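You operate a simulated robot arm through the tools that you are given. There is no shell and no other tool.

The job below is to be done with a simulated robot arm. You get a single attempt, and the scene is never put back.

Task
Put things in order on the top of the assembly bench. At the end: the brown small carton (marked "FELT") from the top of the assembly bench is in the yellow bin; the orange copper block (marked "2") from the top of the assembly bench is on the silver solar plate (marked "6"); the grey terminal block stands where the brown small carton stood; the blue pad stands where the grey terminal block stood; whatever was shut is shut again. Leave all else as you found it, and nothing knocked over.

It is judged by the outcome, as a careful person would: the job done as asked, and still so three seconds after it is handed in. It fails if anything else is knocked over, pushed out of place, dropped, spilled or broken.

Robot
A 6-joint arm with a two-finger parallel gripper, fixed in place. Base frame: the origin is at the foot of the arm, x ahead of it, y to its left, z up; the work surface is at about z = 0. Units: mm, degrees, N and s.
With the tool pointing down near the work surface it reaches from about 180 to 460 mm from the base axis. Its first joint turns from -70.0 to 70.0 degrees. Payload 1.9 kg.
The TCP is the grasp point between the finger pads, 23 mm short of the fingertips. In the tool frame z runs along the fingers and y along their closing line. Largest opening 94 mm; finger width 38, thickness 10; the body of the gripper, 54 by 96 mm, starts 39 mm behind the TCP.
Orientation is told as [roll, pitch, yaw] about the base's x, y, z axes, in that order, counted from this pose: with the fingers straight down and closing along the base's y, the tool's x points along the base's -x, its y along +y and its z along -z.

Tools
- The arm moves only by the tool servo_tool. Its argument "commands" is a list of rows, each a list of 2 entries, a list of its own where there are three numbers: the shift along the base's x, y, z in units of 30 mm (1.0 is 30 mm), then the turn, a rotation vector about the base's x, y, z in units of 5 degrees (1.0 is 5 degrees). In form: [[[tx, ty, tz], [wx, wy, wz]], ...]. A call has 1 to 20 rows; each row shifts and turns the commanded pose from where the row before left it. "jaw" is the opening, from 0 (shut) to 1 (fully open), set as the call begins (left out, the last holds). A call with a number of a shift or a turn outside -1 to 1 is refused whole. Each row takes 0.2 s and may step no farther than 50 mm and 8.6 degrees from the row before; otherwise, or with a gripper value out of range, the whole call is refused. A pose out of reach is approached as far as the arm can. The call stops where the force on the tool passes 40 N (or 10 N more than at its start, if that is more) or the arm is blocked; 0.2 s more then pass. Each finger travels about 108 mm/s and halts on what it meets, pressing with about 23 N; the grip force reading is that of the motor and also rises with nothing between the fingers. The clock runs only during rows and for 0.2 s after the last one: add rows that do not move to give the fingers time. The reply holds the time, the measured pose of the TCP, the force on the tool along the base axes, the opening and the grip force, in the units named above and with some noise, with the torque about the TCP (base axes, N m) and any sound that the robot's microphone picked up.
- Cameras (640 x 400 px; columns grow to the right, rows downward): "scene" is fixed at [57.7, 312.9, 425.7]; the picture's right is [-0.77, -0.64, 0.00], its down [-0.34, 0.41, -0.85] and it looks along [0.54, -0.65, -0.53] (base axes); focal length 214 px, centre (320, 200). "wrist" rides on the gripper at [87, 16, -74] in the tool frame; the picture's right is [-0.18, 0.98, 0.00], its down [-0.58, -0.11, -0.81] and it looks along [-0.79, -0.15, 0.59] (tool axes); focal length 243 px, centre (320, 200). There is no depth. A picture from a camera that has moved, and an enlarged one, comes with that camera's place and axes in the base frame and with its lens.
- snapshot(camera): a new picture of that camera. No time passes.
- zoom(camera, box): a new picture of the part [left, top, right, bottom] of that camera's present view, enlarged. No time passes.
- close_job(): hands the job in; it is judged then, once.

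Nothing tells you positions but the pictures and the camera data. Unless the task says otherwise, let go and move clear before handing in.

The tools are called as name(argument=value, ...) on one line, values as JSON. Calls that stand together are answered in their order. servo_tool: Moves the arm, as the interface text tells. Its arguments: {"type":"object","properties":{"commands":{"type":"array"},"jaw":{"type":"number"}},"required":["commands"]} The other tools are called the same way: snapshot (camera) takes a picture; zoom (camera, box) takes an enlarged picture of a part of a camera's view; close_job () hands the job in.

At the start:

```text
time: 0.0
ee_pos: [298.8, -51.7, 284.6]
ee_rot: [0.0, 0.0, -0.1]
contact_force: [0.3, -0.6, -0.5]
ft_torque: [0.0, 0.04, 0.01]
width: 94.0
grip_force: 0.1
```

scene: 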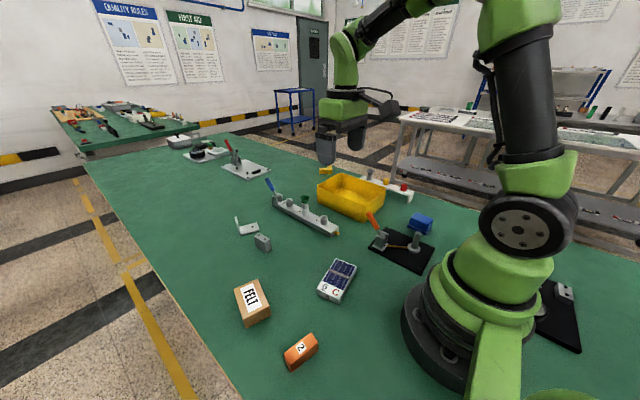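
wrist: 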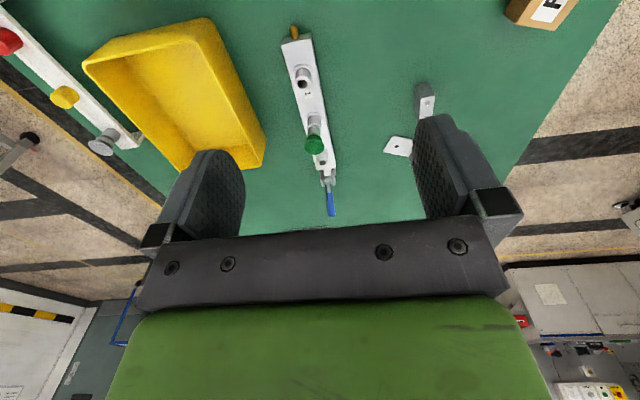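

I see a green bench with a FELT carton, an orange block "2", a solar plate, a grey terminal block, a blue block or pad, a yellow bin and several fixtures. I'll zoom in to identify each one and work out its position before moving.

zoom(camera="scene", box=[200, 240, 360, 380])

zoom(camera="scene", box=[220, 160, 340, 260])

zoom(camera="scene", box=[310, 150, 450, 280])

snapshot(camera="wrist")

```text
2.86 times, centred on (280, 310) of scene
camera zoom: at [57.7, 312.9, 425.7], right [-0.77, -0.64, 0.0], down [-0.34, 0.41, -0.85], along [0.54, -0.65, -0.53], focal length 613 px, centre (434, -114)
```

zoom: 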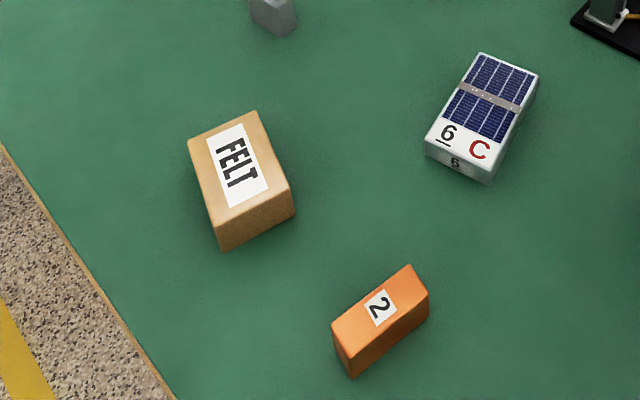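

```text
4.00 times, centred on (280, 210) of scene
camera zoom: at [57.7, 312.9, 425.7], right [-0.77, -0.64, 0.0], down [-0.34, 0.41, -0.85], along [0.54, -0.65, -0.53], focal length 858 px, centre (480, 160)
```

zoom: 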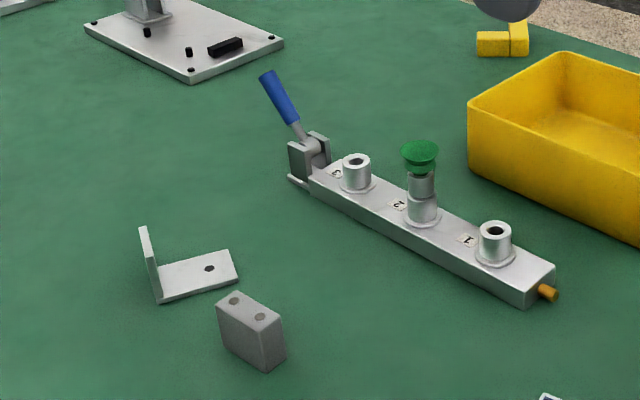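

```text
3.08 times, centred on (380, 215) of scene
camera zoom: at [57.7, 312.9, 425.7], right [-0.77, -0.64, 0.0], down [-0.34, 0.41, -0.85], along [0.54, -0.65, -0.53], focal length 660 px, centre (135, 154)
```

zoom: 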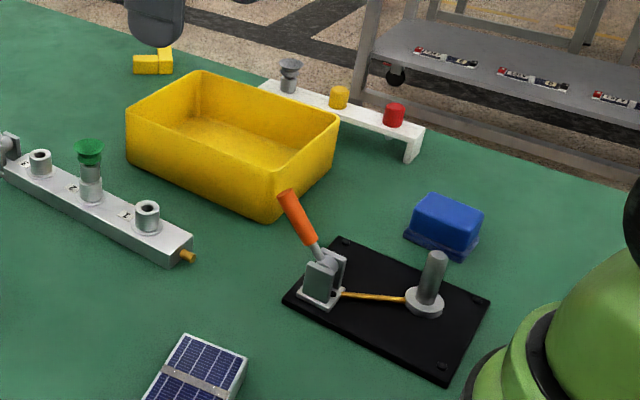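

```text
taken
camera wrist: at [213.5, -37.6, 359.4], right [0.19, 0.98, 0.0], down [0.58, -0.11, 0.81], along [0.79, -0.15, -0.59], focal length 243 px, centre (320, 200)
```

wrist: 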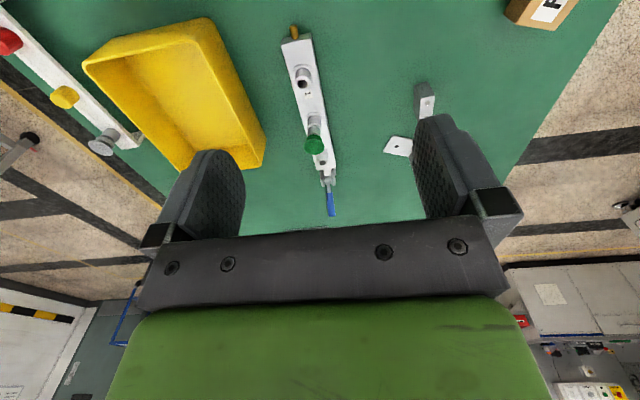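

I have rough positions for the main objects. Next I'll zoom closer on each one, including the fixtures beside the blue pad and the terminal block.

zoom(camera="scene", box=[225, 270, 285, 335])

zoom(camera="scene", box=[270, 320, 330, 380])

zoom(camera="scene", box=[305, 250, 365, 310])

zoom(camera="scene", box=[225, 205, 285, 260])

zoom(camera="scene", box=[390, 200, 450, 250])

zoom(camera="scene", box=[360, 200, 450, 280])

zoom(camera="scene", box=[300, 150, 420, 230])

zoom(camera="scene", box=[500, 260, 620, 400])

```text
6.15 times, centred on (255, 302) of scene
camera zoom: at [57.7, 312.9, 425.7], right [-0.77, -0.64, 0.0], down [-0.34, 0.41, -0.85], along [0.54, -0.65, -0.53], focal length 1320 px, centre (720, -431)
```

zoom: 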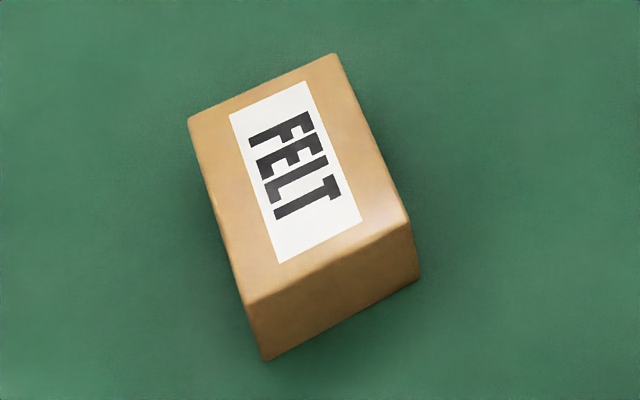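

```text
6.67 times, centred on (300, 350) of scene
camera zoom: at [57.7, 312.9, 425.7], right [-0.77, -0.64, 0.0], down [-0.34, 0.41, -0.85], along [0.54, -0.65, -0.53], focal length 1430 px, centre (453, -800)
```

zoom: 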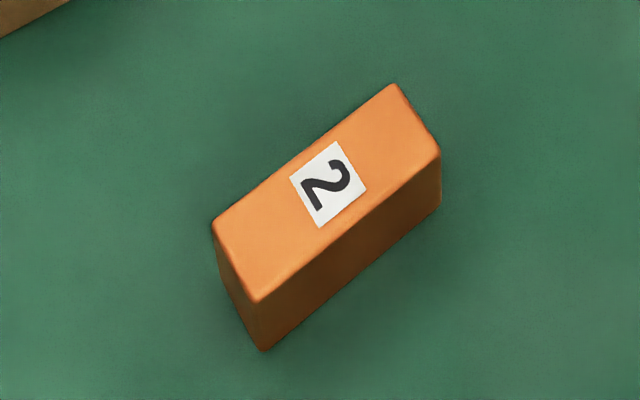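

```text
6.67 times, centred on (335, 280) of scene
camera zoom: at [57.7, 312.9, 425.7], right [-0.77, -0.64, 0.0], down [-0.34, 0.41, -0.85], along [0.54, -0.65, -0.53], focal length 1430 px, centre (220, -333)
```

zoom: 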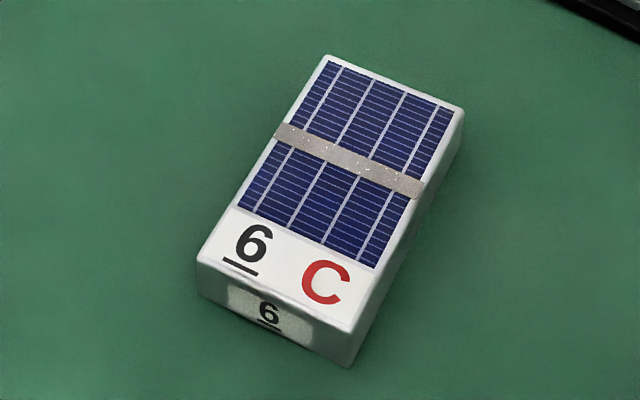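

```text
7.27 times, centred on (255, 232) of scene
camera zoom: at [57.7, 312.9, 425.7], right [-0.77, -0.64, 0.0], down [-0.34, 0.41, -0.85], along [0.54, -0.65, -0.53], focal length 1560 px, centre (793, -36)
```

zoom: 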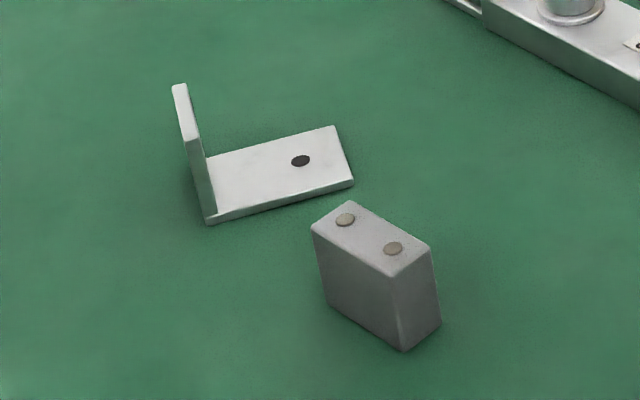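

```text
8.00 times, centred on (420, 225) of scene
camera zoom: at [57.7, 312.9, 425.7], right [-0.77, -0.64, 0.0], down [-0.34, 0.41, -0.85], along [0.54, -0.65, -0.53], focal length 1716 px, centre (-480, 0)
```

zoom: 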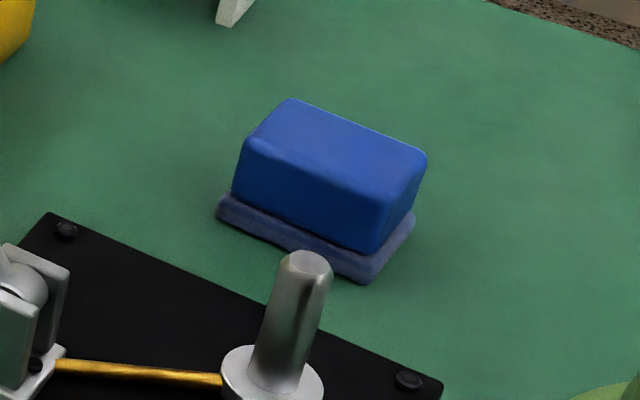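

```text
5.00 times, centred on (405, 240) of scene
camera zoom: at [57.7, 312.9, 425.7], right [-0.77, -0.64, 0.0], down [-0.34, 0.41, -0.85], along [0.54, -0.65, -0.53], focal length 1072 px, centre (-105, 0)
```

zoom: 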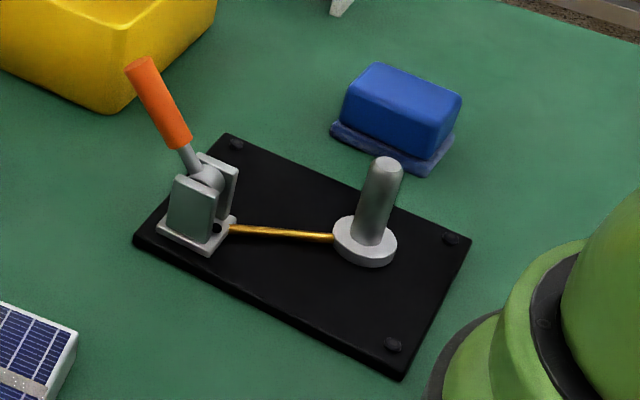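

```text
5.00 times, centred on (360, 190) of scene
camera zoom: at [57.7, 312.9, 425.7], right [-0.77, -0.64, 0.0], down [-0.34, 0.41, -0.85], along [0.54, -0.65, -0.53], focal length 1072 px, centre (120, 250)
```

zoom: 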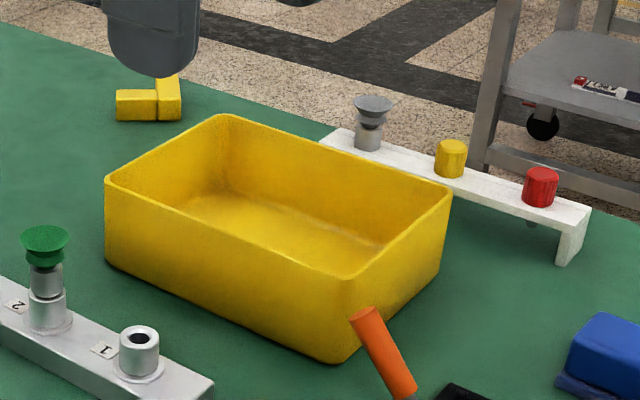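

```text
2.86 times, centred on (560, 330) of scene
camera zoom: at [57.7, 312.9, 425.7], right [-0.77, -0.64, 0.0], down [-0.34, 0.41, -0.85], along [0.54, -0.65, -0.53], focal length 613 px, centre (-366, -171)
```

zoom: 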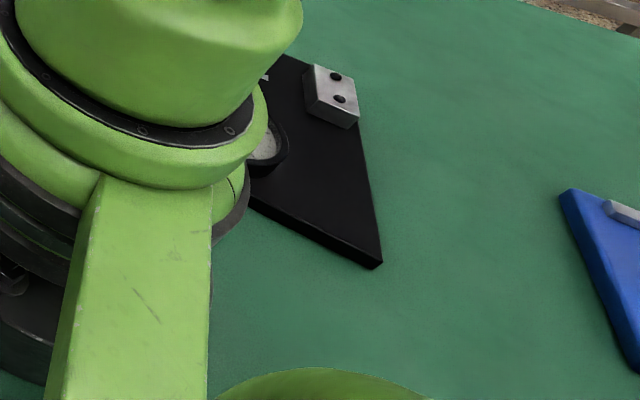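

I take the carton to be about 71×51×30 mm, centred near (331, 199) with yaw about -16°. The terminal block is near (452, 80), the blue pad near (153, -285), the orange block near (192, 200), the solar plate near (232, 41), and the bin spans about x 297–491, y -338 to -191. I'll move above the carton and check with the wrist camera.

servo_tool(commands=[[[0.12, 0.93, -0.5], [0, 0, -0.364]], [[0.12, 0.93, -0.5], [0, 0, -0.364]], [[0.12, 0.93, -0.5], [0, 0, -0.364]], [[0.12, 0.93, -0.5], [0, 0, -0.364]], [[0.12, 0.93, -0.5], [0, 0, -0.364]], [[0.12, 0.93, -0.5], [0, 0, -0.364]], [[0.12, 0.93, -0.5], [0, 0, -0.364]], [[0.12, 0.93, -0.5], [0, 0, -0.364]], [[0.12, 0.93, -0.5], [0, 0, -0.364]], [[0, 0, 0], [0, 0, 0]]], jaw=1)

snapshot(camera="wrist")

snapshot(camera="scene")

zoom(camera="scene", box=[300, 150, 480, 270])

```text
time: 2.2
ee_pos: [331.9, 198.2, 148.5]
ee_rot: [0.1, 0.0, -16.5]
contact_force: [-0.2, -0.6, -0.6]
ft_torque: [-0.02, -0.01, 0.01]
width: 93.9
grip_force: 0.0
```

```text
taken
camera wrist: at [253.8, 236.6, 223.7], right [0.46, 0.89, 0.0], down [0.53, -0.27, 0.81], along [0.72, -0.37, -0.59], focal length 243 px, centre (320, 200)
```

wrist: 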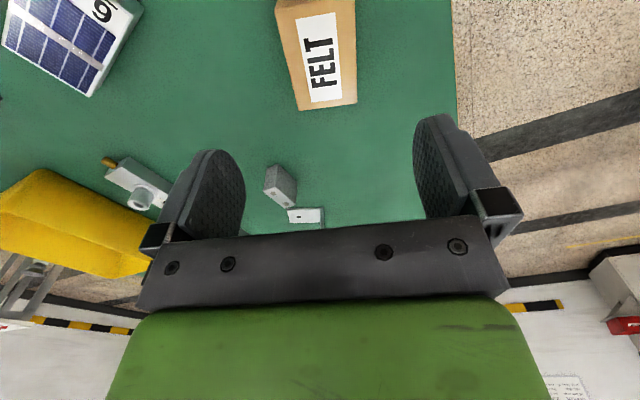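

```text
taken
```

scene: 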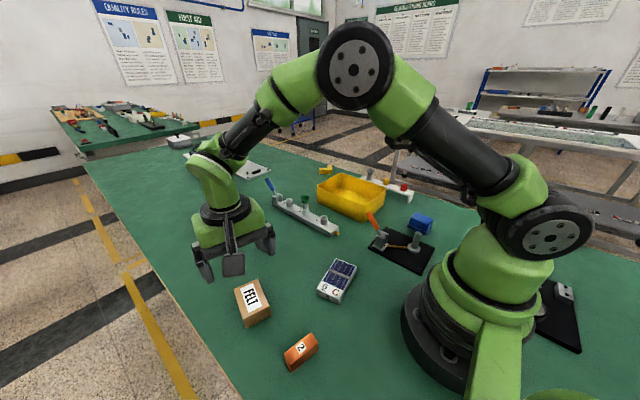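

```text
3.33 times, centred on (390, 210) of scene
camera zoom: at [57.7, 312.9, 425.7], right [-0.77, -0.64, 0.0], down [-0.34, 0.41, -0.85], along [0.54, -0.65, -0.53], focal length 715 px, centre (87, 167)
```

zoom: 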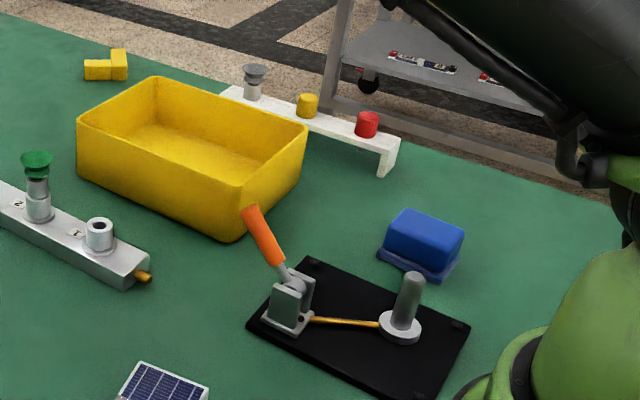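

The wrist view agrees with my carton estimate to within a few millimetres. I'll zoom the wrist view to refine the carton's yaw before going down.

zoom(camera="wrist", box=[250, 0, 380, 120])

zoom(camera="wrist", box=[230, 140, 340, 240])

zoom(camera="scene", box=[180, 210, 300, 340])

```text
3.33 times, centred on (315, 60) of wrist
camera zoom: at [253.8, 236.6, 223.7], right [0.46, 0.89, 0.0], down [0.53, -0.27, 0.81], along [0.72, -0.37, -0.59], focal length 809 px, centre (337, 667)
```

zoom: 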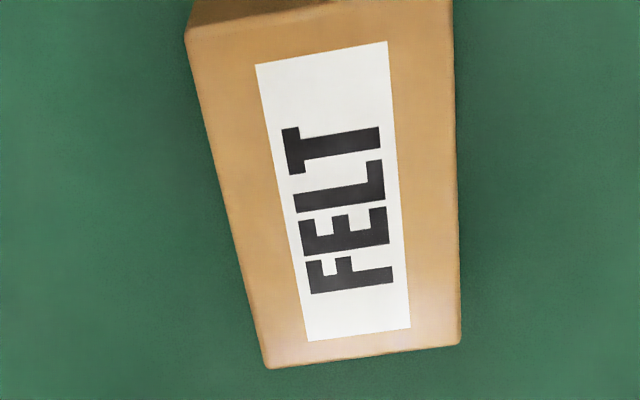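

```text
4.00 times, centred on (285, 190) of wrist
camera zoom: at [253.8, 236.6, 223.7], right [0.46, 0.89, 0.0], down [0.53, -0.27, 0.81], along [0.72, -0.37, -0.59], focal length 970 px, centre (460, 240)
```

zoom: 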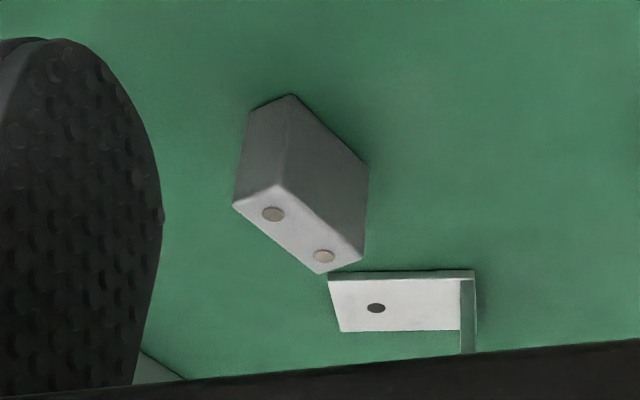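

```text
3.08 times, centred on (240, 275) of scene
camera zoom: at [57.7, 312.9, 425.7], right [-0.77, -0.64, 0.0], down [-0.34, 0.41, -0.85], along [0.54, -0.65, -0.53], focal length 660 px, centre (566, -31)
```

zoom: 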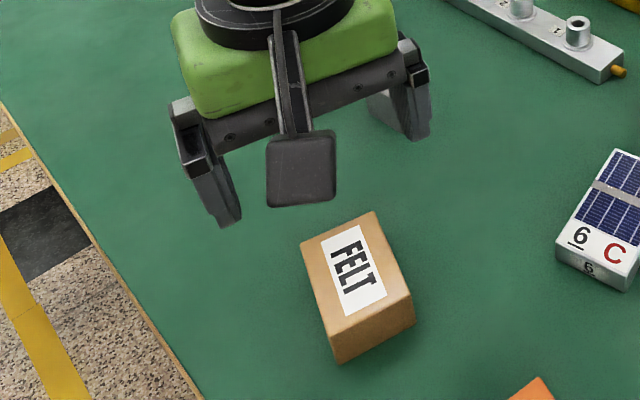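

The carton's yaw refines to about -18.7°, with its centre at (332.6, 199). I'll align to that and descend with the jaws open.

servo_tool(commands=[[[0.03, 0.03, -0.8], [0, 0, -0.42]], [[0, 0, -0.8], [0, 0, 0]], [[0, 0, -0.8], [0, 0, 0]], [[0, 0, -0.8], [0, 0, 0]], [[0, 0, -0.8], [0, 0, 0]], [[0, 0, 0], [0, 0, 0]]], jaw=1)

snapshot(camera="wrist")

zoom(camera="scene", box=[180, 210, 300, 340])

```text
time: 3.6
ee_pos: [333.6, 199.3, 30.1]
ee_rot: [0.0, -0.1, -18.6]
contact_force: [0.8, -0.9, 0.5]
ft_torque: [-0.02, 0.01, 0.04]
width: 94.2
grip_force: 0.0
```

```text
taken
camera wrist: at [257.5, 241.3, 104.5], right [0.49, 0.87, 0.0], down [0.52, -0.29, 0.81], along [0.7, -0.39, -0.59], focal length 243 px, centre (320, 200)
```

wrist: 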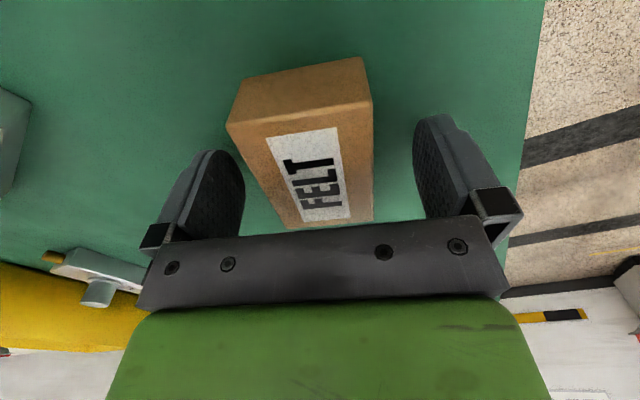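

```text
3.08 times, centred on (240, 275) of scene
camera zoom: at [57.7, 312.9, 425.7], right [-0.77, -0.64, 0.0], down [-0.34, 0.41, -0.85], along [0.54, -0.65, -0.53], focal length 660 px, centre (566, -31)
```

zoom: 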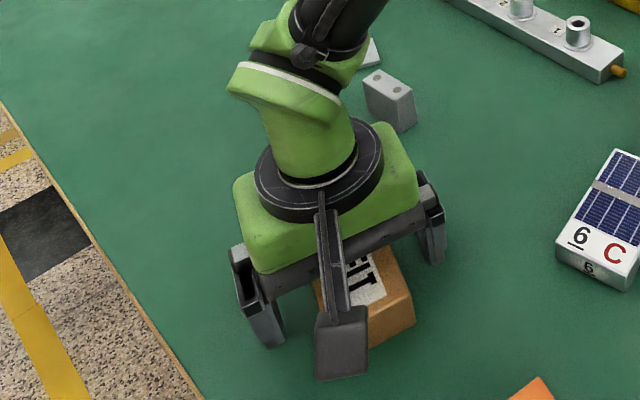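

The carton sits between the open fingers. I'll lower a little more and close on it.

servo_tool(commands=[[[0, 0, -0.13], [0, 0, 0]], [[0, 0, 0], [0, 0, 0]]])

servo_tool(commands=[[[0, 0, 0], [0, 0, 0]], [[0, 0, 0], [0, 0, 0]], [[0, 0, 0], [0, 0, 0]], [[0, 0, 0], [0, 0, 0]]], jaw=0)

snapshot(camera="wrist")

```text
time: 4.2
ee_pos: [332.8, 199.9, 25.6]
ee_rot: [-0.1, 0.0, -18.5]
contact_force: [-0.2, -0.1, -0.2]
ft_torque: [-0.02, -0.02, -0.01]
width: 93.7
grip_force: 0.1
```

```text
time: 5.2
ee_pos: [332.3, 200.0, 26.4]
ee_rot: [0.0, 0.0, -18.5]
contact_force: [-0.1, -0.2, 0.0]
ft_torque: [0.06, -0.02, 0.01]
width: 51.6
grip_force: 23.3
```

```text
taken
camera wrist: at [257.1, 241.3, 100.8], right [0.49, 0.87, 0.0], down [0.52, -0.29, 0.81], along [0.7, -0.39, -0.59], focal length 243 px, centre (320, 200)
```

wrist: 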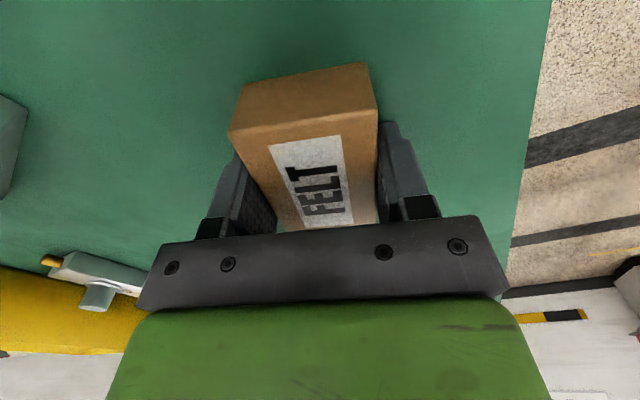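

The carton is gripped at 51.6 mm. I'll lift it straight up first.

servo_tool(commands=[[[0, 0, 0.4], [0, 0, 0]], [[0, 0, 0.8], [0, 0, 0]], [[0, 0, 1], [0, 0, 0]], [[0, 0, 1], [0, 0, 0]], [[0, 0, 1], [0, 0, 0]], [[0, 0, 0.8], [0, 0, 0]], [[0, 0, 0], [0, 0, 0]]])

snapshot(camera="wrist")

```text
time: 6.8
ee_pos: [334.4, 198.7, 175.5]
ee_rot: [-0.1, 0.0, -18.6]
contact_force: [0.3, -0.4, -0.8]
ft_torque: [-0.01, 0.0, 0.02]
width: 0.0
grip_force: 23.4
```

```text
taken
camera wrist: at [258.5, 239.9, 251.2], right [0.49, 0.87, 0.0], down [0.52, -0.29, 0.81], along [0.7, -0.39, -0.59], focal length 243 px, centre (320, 200)
```

wrist: 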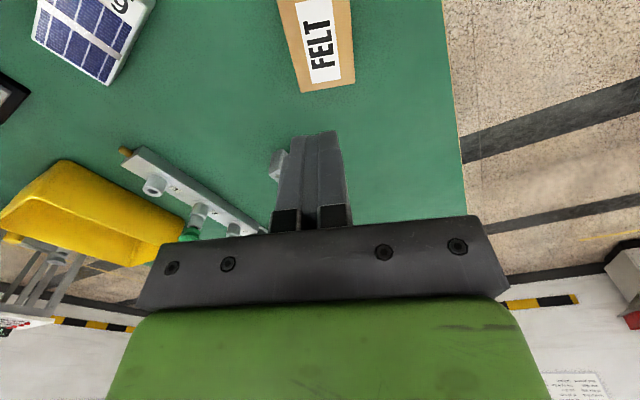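

The fingers closed fully, so the carton slipped out and is still on the bench. I'll check whether it shifted.

zoom(camera="scene", box=[225, 270, 285, 335])

zoom(camera="scene", box=[180, 190, 340, 340])

zoom(camera="wrist", box=[250, 0, 380, 110])

```text
6.15 times, centred on (255, 302) of scene
camera zoom: at [57.7, 312.9, 425.7], right [-0.77, -0.64, 0.0], down [-0.34, 0.41, -0.85], along [0.54, -0.65, -0.53], focal length 1320 px, centre (720, -431)
```

zoom: 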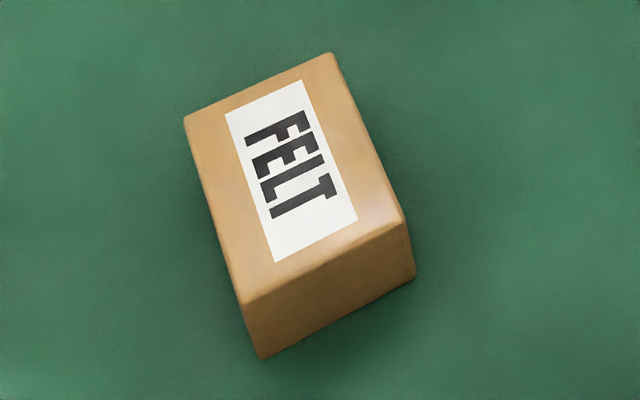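

```text
2.67 times, centred on (260, 265) of scene
camera zoom: at [57.7, 312.9, 425.7], right [-0.77, -0.64, 0.0], down [-0.34, 0.41, -0.85], along [0.54, -0.65, -0.53], focal length 572 px, centre (480, 27)
```

zoom: 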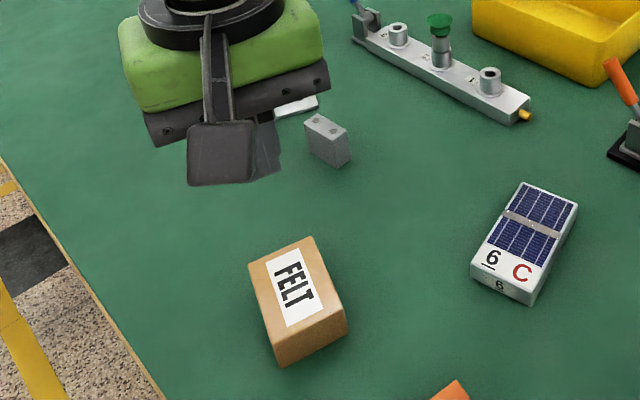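

```text
3.64 times, centred on (315, 55) of wrist
camera zoom: at [258.5, 239.9, 251.2], right [0.49, 0.87, 0.0], down [0.52, -0.29, 0.81], along [0.7, -0.39, -0.59], focal length 882 px, centre (338, 727)
```

zoom: 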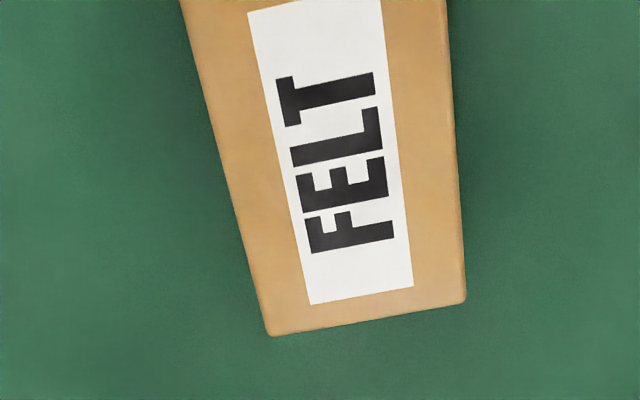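

The carton slid out and settled back with only about a 1 mm shift, still upright. I'll grip it again and do a small slow test lift to see how the force behaves.

servo_tool(commands=[[[0, 0, 0], [0, 0, 0]], [[0, 0, 0], [0, 0, 0]], [[0, 0, -0.8], [0, 0, 0]], [[0, 0, -1], [0, 0, 0]], [[0, 0, -1], [0, 0, 0]], [[0, 0, -1], [0, 0, 0]], [[0, 0, -0.8], [0, 0, 0]], [[0, 0, -0.4], [0, 0, 0]], [[0, 0, 0], [0, 0, 0]]], jaw=1)

servo_tool(commands=[[[0, 0, 0], [0, 0, 0]], [[0, 0, 0], [0, 0, 0]], [[0, 0, 0], [0, 0, 0]], [[0, 0, 0], [0, 0, 0]]], jaw=0)

servo_tool(commands=[[[0, 0, 0.03], [0, 0, 0]], [[0, 0, 0.03], [0, 0, 0]], [[0, 0, 0.03], [0, 0, 0]]])

snapshot(camera="wrist")

```text
time: 8.8
ee_pos: [333.3, 199.8, 26.6]
ee_rot: [-0.1, 0.0, -18.4]
contact_force: [-0.6, 0.9, 0.4]
ft_torque: [-0.02, 0.0, -0.01]
width: 94.2
grip_force: 0.1
```

```text
time: 9.8
ee_pos: [332.7, 200.1, 25.0]
ee_rot: [0.0, 0.0, -18.6]
contact_force: [-0.4, 0.5, 0.4]
ft_torque: [0.04, -0.02, 0.0]
width: 51.6
grip_force: 23.0
```

```text
time: 10.6
ee_pos: [331.9, 198.7, 27.4]
ee_rot: [0.0, 0.0, -18.7]
contact_force: [0.4, 0.4, 0.0]
ft_torque: [0.03, 0.03, 0.01]
width: 51.5
grip_force: 23.0
```

```text
taken
camera wrist: at [256.9, 240.1, 102.9], right [0.49, 0.87, 0.0], down [0.52, -0.29, 0.81], along [0.7, -0.39, -0.59], focal length 243 px, centre (320, 200)
```

wrist: 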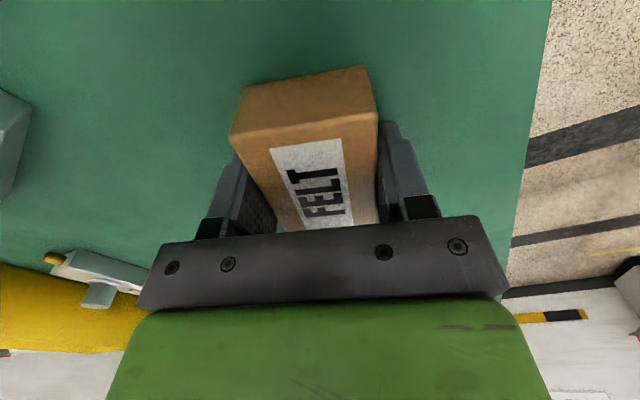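

The wrist view suggests the carton stayed put while the fingers slid up about 3 mm. I'll lift a few millimetres more and compare forces and pictures.

zoom(camera="wrist", box=[190, 50, 430, 240])

servo_tool(commands=[[[0, 0, 0.1], [0, 0, 0]]])

zoom(camera="wrist", box=[190, 50, 430, 240])

servo_tool(commands=[[[0, 0, 0.1], [0, 0, 0]]])

zoom(camera="wrist", box=[190, 50, 430, 240])

zoom(camera="scene", box=[200, 240, 300, 340])

```text
2.11 times, centred on (310, 145) of wrist
camera zoom: at [256.9, 240.1, 102.9], right [0.49, 0.87, 0.0], down [0.52, -0.29, 0.81], along [0.7, -0.39, -0.59], focal length 511 px, centre (341, 316)
```

zoom: 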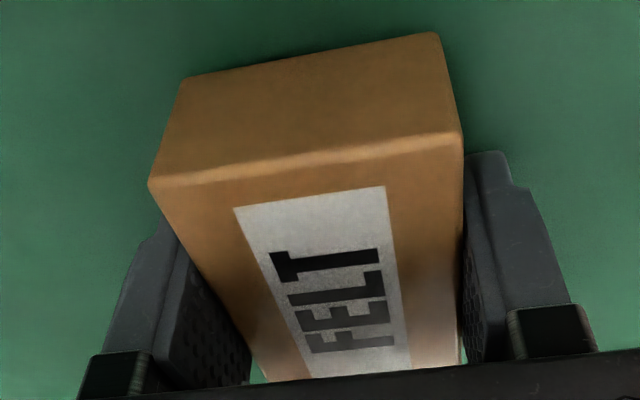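

```text
time: 11.0
ee_pos: [332.7, 199.5, 31.5]
ee_rot: [0.0, 0.0, -18.5]
contact_force: [0.2, 0.1, -0.7]
ft_torque: [-0.01, 0.03, 0.02]
width: 51.4
grip_force: 22.9
```

```text
2.11 times, centred on (310, 145) of wrist
camera zoom: at [256.6, 240.6, 106.1], right [0.49, 0.87, 0.0], down [0.52, -0.29, 0.81], along [0.7, -0.39, -0.59], focal length 511 px, centre (341, 316)
```

zoom: 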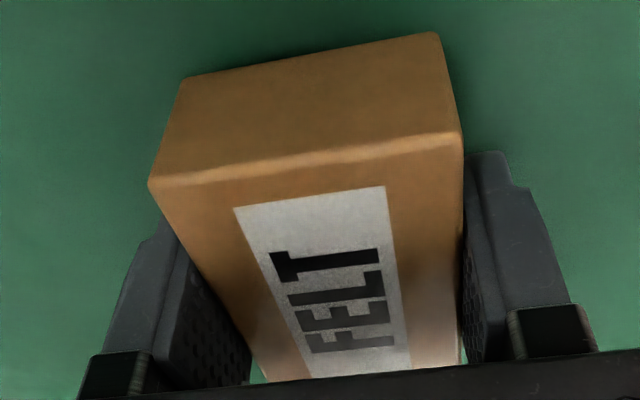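

```text
time: 11.4
ee_pos: [332.4, 199.4, 35.0]
ee_rot: [0.0, 0.0, -18.6]
contact_force: [-0.4, -0.1, -0.7]
ft_torque: [0.01, 0.0, -0.01]
width: 51.5
grip_force: 23.0
```

```text
2.11 times, centred on (310, 145) of wrist
camera zoom: at [256.7, 240.2, 109.0], right [0.49, 0.87, 0.0], down [0.52, -0.29, 0.81], along [0.7, -0.39, -0.59], focal length 511 px, centre (341, 316)
```

zoom: 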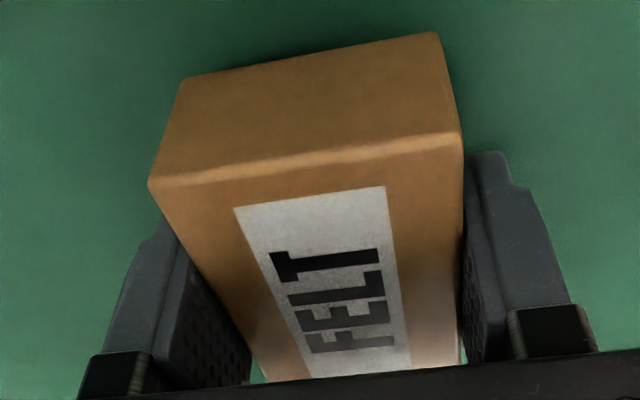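

```text
4.00 times, centred on (250, 290) of scene
camera zoom: at [57.7, 312.9, 425.7], right [-0.77, -0.64, 0.0], down [-0.34, 0.41, -0.85], along [0.54, -0.65, -0.53], focal length 858 px, centre (600, -160)
```

zoom: 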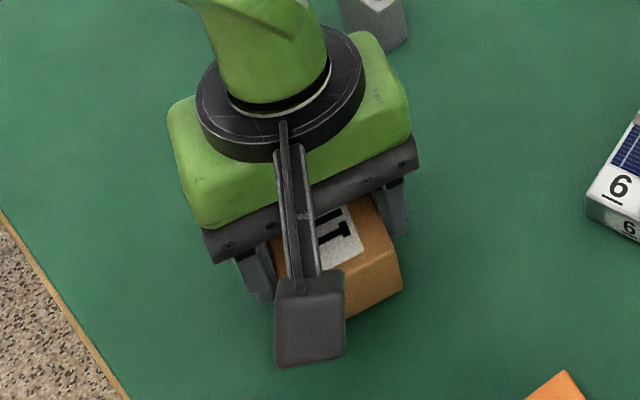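

The carton is now moving with the gripper and feels light. The fast lift was probably what shook it loose, so I'll keep lifting slowly and check as I go.

servo_tool(commands=[[[0, 0, 0.1], [0, 0, 0]], [[0, 0, 0.1], [0, 0, 0]], [[0, 0, 0.1], [0, 0, 0]]])

zoom(camera="wrist", box=[190, 50, 430, 240])

servo_tool(commands=[[[0, 0, 0.1], [0, 0, 0]], [[0, 0, 0.1], [0, 0, 0]], [[0, 0, 0.1], [0, 0, 0]]])

zoom(camera="wrist", box=[190, 50, 430, 240])

```text
time: 12.2
ee_pos: [332.2, 199.8, 43.3]
ee_rot: [0.0, 0.0, -18.4]
contact_force: [-0.3, -0.6, -1.4]
ft_torque: [0.01, -0.01, -0.01]
width: 51.4
grip_force: 23.4
```

```text
2.11 times, centred on (310, 145) of wrist
camera zoom: at [256.9, 241.3, 118.1], right [0.49, 0.87, 0.0], down [0.52, -0.29, 0.81], along [0.7, -0.39, -0.59], focal length 511 px, centre (341, 316)
```

zoom: 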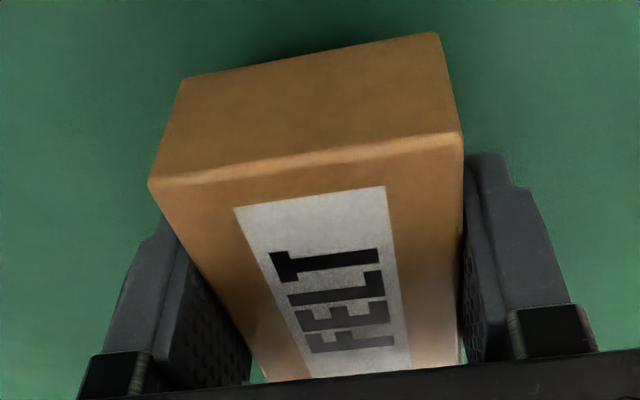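

```text
time: 13.0
ee_pos: [331.6, 200.6, 51.7]
ee_rot: [0.1, 0.0, -18.5]
contact_force: [-0.8, 0.6, -0.9]
ft_torque: [-0.03, -0.02, 0.0]
width: 51.4
grip_force: 23.4
```

```text
2.11 times, centred on (310, 145) of wrist
camera zoom: at [256.7, 241.2, 126.3], right [0.49, 0.87, 0.0], down [0.52, -0.29, 0.81], along [0.7, -0.39, -0.59], focal length 511 px, centre (341, 316)
```

zoom: 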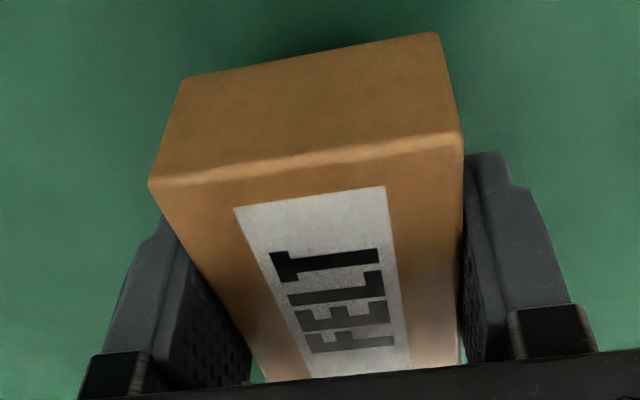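

The grip holds at slow speed with no creep. I'll raise the carton on a gentle ramp to about z=140.

servo_tool(commands=[[[0, 0, 0.12], [0, 0, 0]], [[0, 0, 0.16], [0, 0, 0]], [[0, 0, 0.2], [0, 0, 0]], [[0, 0, 0.25], [0, 0, 0]], [[0, 0, 0.3], [0, 0, 0]], [[0, 0, 0.3], [0, 0, 0]], [[0, 0, 0.3], [0, 0, 0]], [[0, 0, 0.3], [0, 0, 0]], [[0, 0, 0.3], [0, 0, 0]], [[0, 0, 0.25], [0, 0, 0]], [[0, 0, 0.2], [0, 0, 0]], [[0, 0, 0.15], [0, 0, 0]], [[0, 0, 0.1], [0, 0, 0]]])

zoom(camera="wrist", box=[190, 50, 430, 240])

```text
time: 15.8
ee_pos: [332.9, 199.4, 141.2]
ee_rot: [0.0, 0.0, -18.5]
contact_force: [0.4, 0.3, 0.2]
ft_torque: [-0.02, -0.01, 0.0]
width: 51.6
grip_force: 22.6
```

```text
2.11 times, centred on (310, 145) of wrist
camera zoom: at [256.8, 240.5, 215.2], right [0.49, 0.87, 0.0], down [0.52, -0.29, 0.81], along [0.7, -0.39, -0.59], focal length 511 px, centre (341, 316)
```

zoom: 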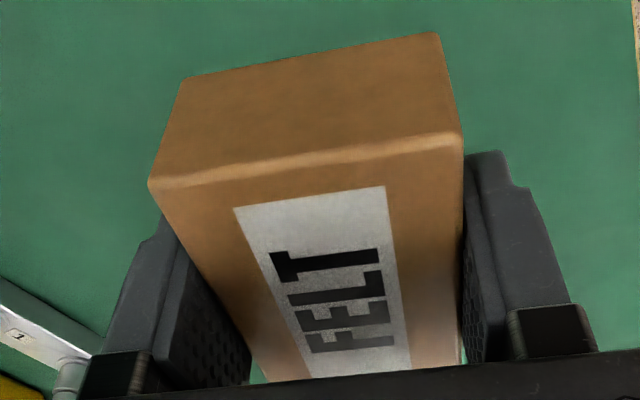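

The carton is still held firmly. I'll carry it toward the bin in three ramped moves, turning the yaw back to 0 along the way.

servo_tool(commands=[[[0.018, -0.1, 0], [0, 0, 0.0685]], [[0.018, -0.15, 0], [0, 0, 0.0685]], [[0.018, -0.2, 0], [0, 0, 0.0685]], [[0.018, -0.25, 0], [0, 0, 0.0685]], [[0.018, -0.3, 0], [0, 0, 0.0685]], [[0.018, -0.35, 0], [0, 0, 0.0685]], [[0.018, -0.4, 0], [0, 0, 0.0685]], [[0.018, -0.4, 0], [0, 0, 0.0685]], [[0.018, -0.4, 0], [0, 0, 0.0685]], [[0.018, -0.4, 0], [0, 0, 0.0685]], [[0.018, -0.4, 0], [0, 0, 0.0685]], [[0.018, -0.4, 0], [0, 0, 0.0685]], [[0.018, -0.35, 0], [0, 0, 0.0685]], [[0.018, -0.3, 0], [0, 0, 0.0685]], [[0.018, -0.25, 0], [0, 0, 0.0685]], [[0.018, -0.2, 0], [0, 0, 0.0685]], [[0.018, -0.15, 0], [0, 0, 0.0685]], [[0.018, -0.1, 0], [0, 0, 0.0685]]])

servo_tool(commands=[[[0.018, -0.1, 0], [0, 0, 0.0685]], [[0.018, -0.15, 0], [0, 0, 0.0685]], [[0.018, -0.2, 0], [0, 0, 0.0685]], [[0.018, -0.25, 0], [0, 0, 0.0685]], [[0.018, -0.3, 0], [0, 0, 0.0685]], [[0.018, -0.35, 0], [0, 0, 0.0685]], [[0.018, -0.4, 0], [0, 0, 0.0685]], [[0.018, -0.4, 0], [0, 0, 0.0685]], [[0.018, -0.4, 0], [0, 0, 0.0685]], [[0.018, -0.4, 0], [0, 0, 0.0685]], [[0.018, -0.4, 0], [0, 0, 0.0685]], [[0.018, -0.4, 0], [0, 0, 0.0685]], [[0.018, -0.35, 0], [0, 0, 0.0685]], [[0.018, -0.3, 0], [0, 0, 0.0685]], [[0.018, -0.25, 0], [0, 0, 0.0685]], [[0.018, -0.2, 0], [0, 0, 0.0685]], [[0.018, -0.15, 0], [0, 0, 0.0685]], [[0.018, -0.1, 0], [0, 0, 0.0685]]])

snapshot(camera="wrist")

snapshot(camera="scene")

```text
time: 19.6
ee_pos: [341.2, 46.9, 139.8]
ee_rot: [0.1, 0.0, -12.4]
contact_force: [0.1, -0.3, -1.1]
ft_torque: [0.03, -0.01, -0.02]
width: 51.2
grip_force: 23.4
```

```text
time: 23.4
ee_pos: [349.5, -106.5, 140.9]
ee_rot: [0.0, 0.0, -6.3]
contact_force: [0.2, 0.1, -0.3]
ft_torque: [0.0, 0.03, 0.03]
width: 51.4
grip_force: 22.8
```

```text
taken
camera wrist: at [267.0, -82.5, 215.0], right [0.29, 0.96, 0.0], down [0.57, -0.17, 0.81], along [0.77, -0.23, -0.59], focal length 243 px, centre (320, 200)
```

wrist: 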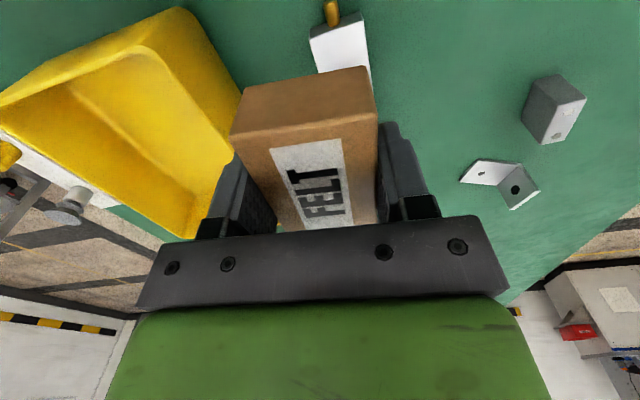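

```text
taken
```

scene: 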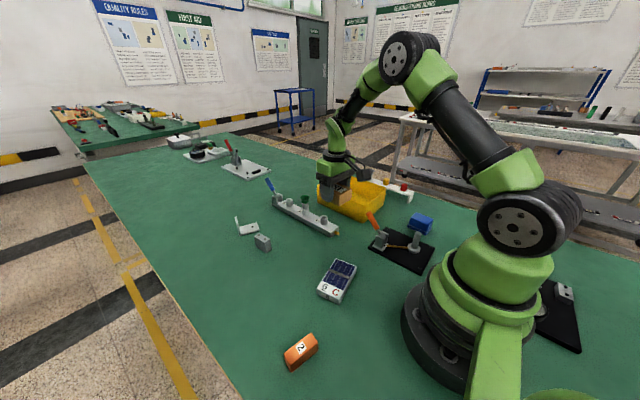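

The carton is still held. Before the last leg I'll check the bin's edges from this angle.

zoom(camera="wrist", box=[0, 0, 260, 240])

zoom(camera="scene", box=[300, 140, 440, 240])

```text
1.67 times, centred on (130, 120) of wrist
camera zoom: at [267.0, -82.5, 215.0], right [0.29, 0.96, 0.0], down [0.57, -0.17, 0.81], along [0.77, -0.23, -0.59], focal length 404 px, centre (637, 333)
```

zoom: 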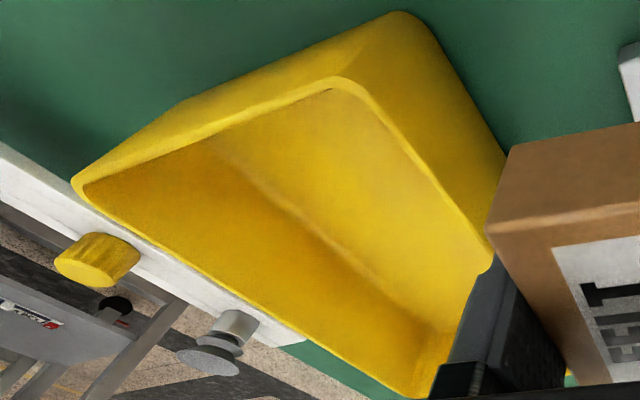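

```text
4.00 times, centred on (370, 190) of scene
camera zoom: at [57.7, 312.9, 425.7], right [-0.77, -0.64, 0.0], down [-0.34, 0.41, -0.85], along [0.54, -0.65, -0.53], focal length 858 px, centre (120, 240)
```

zoom: 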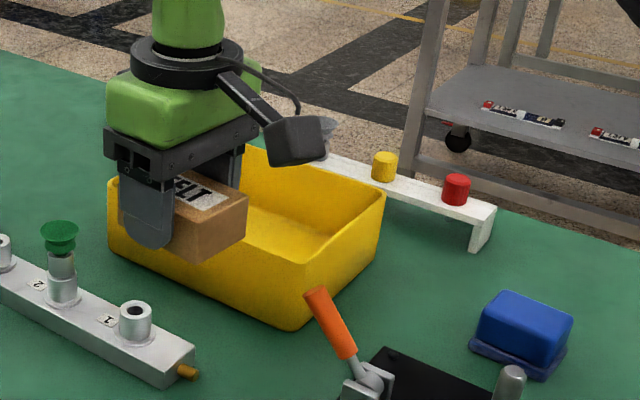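

The bin measures about x 296–496, y -342 to -195, with its rim near z=62. I'll move over its inside at about (362, -266) with yaw 0.

servo_tool(commands=[[[0.0233, -0.1, 0], [0, 0, 0.07]], [[0.0233, -0.15, 0], [0, 0, 0.07]], [[0.0233, -0.2, 0], [0, 0, 0.07]], [[0.0233, -0.25, 0], [0, 0, 0.07]], [[0.0233, -0.3, 0], [0, 0, 0.07]], [[0.0233, -0.35, 0], [0, 0, 0.07]], [[0.0233, -0.437, 0], [0, 0, 0.07]], [[0.0233, -0.437, 0], [0, 0, 0.07]], [[0.0233, -0.437, 0], [0, 0, 0.07]], [[0.0233, -0.437, 0], [0, 0, 0.07]], [[0.0233, -0.437, 0], [0, 0, 0.07]], [[0.0233, -0.437, 0], [0, 0, 0.07]], [[0.0233, -0.35, 0], [0, 0, 0.07]], [[0.0233, -0.3, 0], [0, 0, 0.07]], [[0.0233, -0.25, 0], [0, 0, 0.07]], [[0.0233, -0.2, 0], [0, 0, 0.07]], [[0.0233, -0.15, 0], [0, 0, 0.07]], [[0.0233, -0.1, 0], [0, 0, 0.07]]])

snapshot(camera="wrist")

zoom(camera="scene", box=[300, 120, 440, 240])

```text
time: 27.2
ee_pos: [362.8, -266.2, 139.9]
ee_rot: [-0.1, 0.0, 0.0]
contact_force: [0.0, 0.5, -0.9]
ft_torque: [-0.02, 0.02, 0.01]
width: 51.6
grip_force: 23.2
```

```text
taken
camera wrist: at [277.6, -251.5, 215.1], right [0.18, 0.98, 0.0], down [0.58, -0.11, 0.81], along [0.79, -0.15, -0.59], focal length 243 px, centre (320, 200)
```

wrist: 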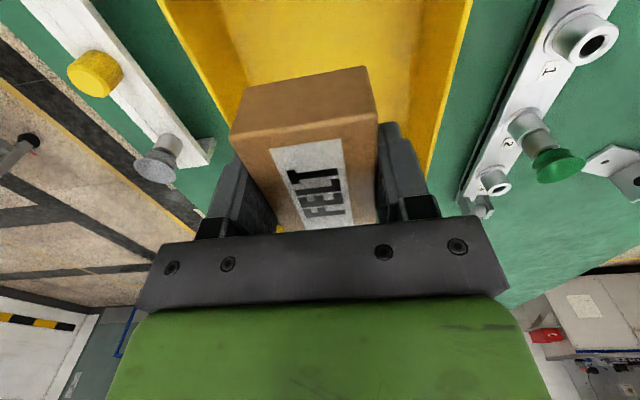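

```text
3.33 times, centred on (370, 180) of scene
camera zoom: at [57.7, 312.9, 425.7], right [-0.77, -0.64, 0.0], down [-0.34, 0.41, -0.85], along [0.54, -0.65, -0.53], focal length 715 px, centre (153, 267)
```

zoom: 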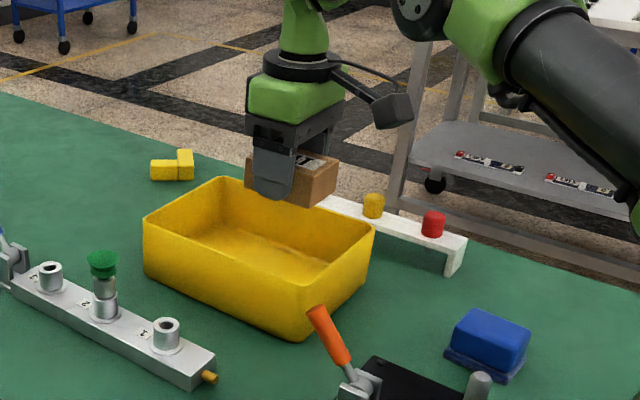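

The carton is over the bin interior. I'll lower it gently into the bin.

servo_tool(commands=[[[0, 0.03, -0.1], [0, 0, 0]], [[0, 0.03, -0.15], [0, 0, 0]], [[0, 0.03, -0.2], [0, 0, 0]], [[0, 0, -0.25], [0, 0, 0]], [[0, 0, -0.3], [0, 0, 0]], [[0, 0, -0.3], [0, 0, 0]], [[0, 0, -0.3], [0, 0, 0]], [[0, 0, -0.3], [0, 0, 0]], [[0, 0, -0.3], [0, 0, 0]], [[0, 0, -0.25], [0, 0, 0]], [[0, 0, -0.2], [0, 0, 0]], [[0, 0, -0.15], [0, 0, 0]], [[0, 0, -0.1], [0, 0, 0]]])

snapshot(camera="wrist")

zoom(camera="scene", box=[300, 120, 440, 240])

```text
time: 30.0
ee_pos: [364.1, -263.0, 53.6]
ee_rot: [0.0, 0.1, 0.0]
contact_force: [0.0, 0.3, -0.6]
ft_torque: [0.01, 0.02, -0.04]
width: 51.6
grip_force: 23.3
```

```text
taken
camera wrist: at [278.3, -248.6, 128.1], right [0.18, 0.98, 0.0], down [0.58, -0.11, 0.81], along [0.79, -0.15, -0.59], focal length 243 px, centre (320, 200)
```

wrist: 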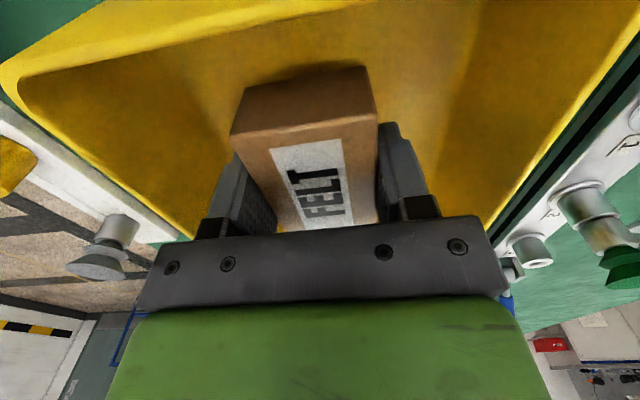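

```text
3.33 times, centred on (370, 180) of scene
camera zoom: at [57.7, 312.9, 425.7], right [-0.77, -0.64, 0.0], down [-0.34, 0.41, -0.85], along [0.54, -0.65, -0.53], focal length 715 px, centre (153, 267)
```

zoom: 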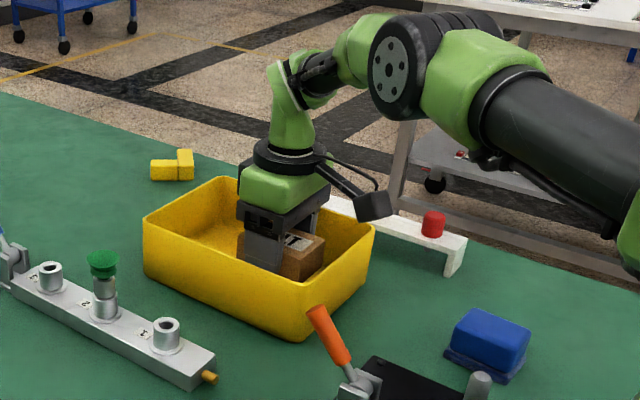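

Clearances look good, so I'll keep lowering slowly toward the floor of the bin.

servo_tool(commands=[[[0, 0, -0.12], [0, 0, 0]], [[0, 0, -0.12], [0, 0, 0]], [[0, 0, -0.12], [0, 0, 0]], [[0, 0, -0.12], [0, 0, 0]], [[0, 0, -0.1], [0, 0, 0]]])

servo_tool(commands=[[[0, 0, -0.04], [0, 0, 0]], [[0, 0, -0.04], [0, 0, 0]]])

servo_tool(commands=[[[0, 0, -0.04], [0, 0, 0]], [[0, 0, -0.04], [0, 0, 0]]])

zoom(camera="scene", box=[320, 150, 420, 230])

snapshot(camera="wrist")

```text
time: 31.2
ee_pos: [363.2, -261.5, 37.1]
ee_rot: [0.1, 0.0, 0.0]
contact_force: [0.6, 0.3, -0.5]
ft_torque: [0.0, 0.02, -0.01]
width: 51.5
grip_force: 23.1
```

```text
time: 31.8
ee_pos: [363.6, -265.2, 33.2]
ee_rot: [0.0, 0.0, 0.0]
contact_force: [0.1, 0.0, -0.7]
ft_torque: [-0.01, -0.04, -0.01]
width: 51.3
grip_force: 22.5
```

```text
time: 32.4
ee_pos: [362.2, -262.8, 31.9]
ee_rot: [0.0, 0.1, 0.0]
contact_force: [-0.3, -0.1, -0.3]
ft_torque: [-0.03, -0.01, -0.02]
width: 51.4
grip_force: 22.8
```

```text
5.00 times, centred on (370, 190) of scene
camera zoom: at [57.7, 312.9, 425.7], right [-0.77, -0.64, 0.0], down [-0.34, 0.41, -0.85], along [0.54, -0.65, -0.53], focal length 1072 px, centre (70, 250)
```

zoom: 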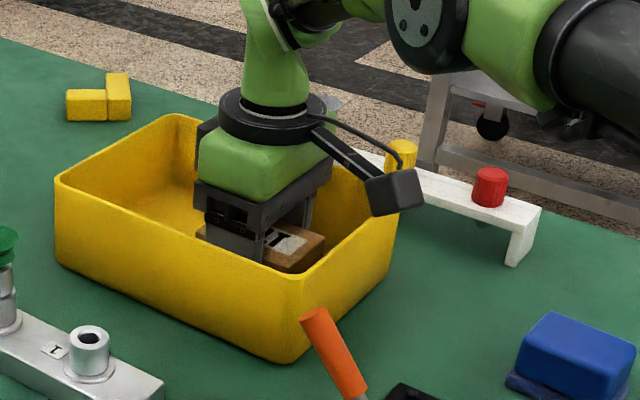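

```text
taken
camera wrist: at [277.6, -248.8, 106.1], right [0.18, 0.98, 0.0], down [0.58, -0.11, 0.81], along [0.79, -0.15, -0.59], focal length 243 px, centre (320, 200)
```

wrist: 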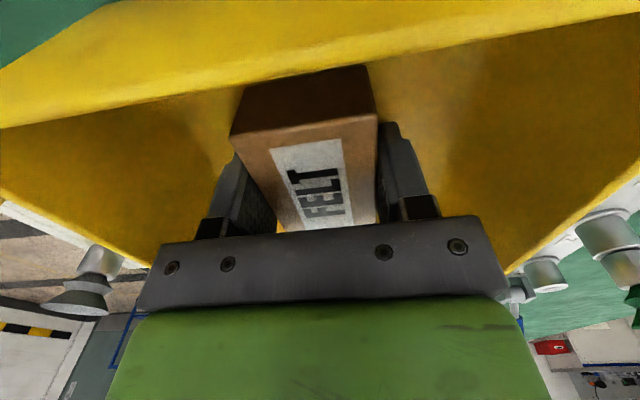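

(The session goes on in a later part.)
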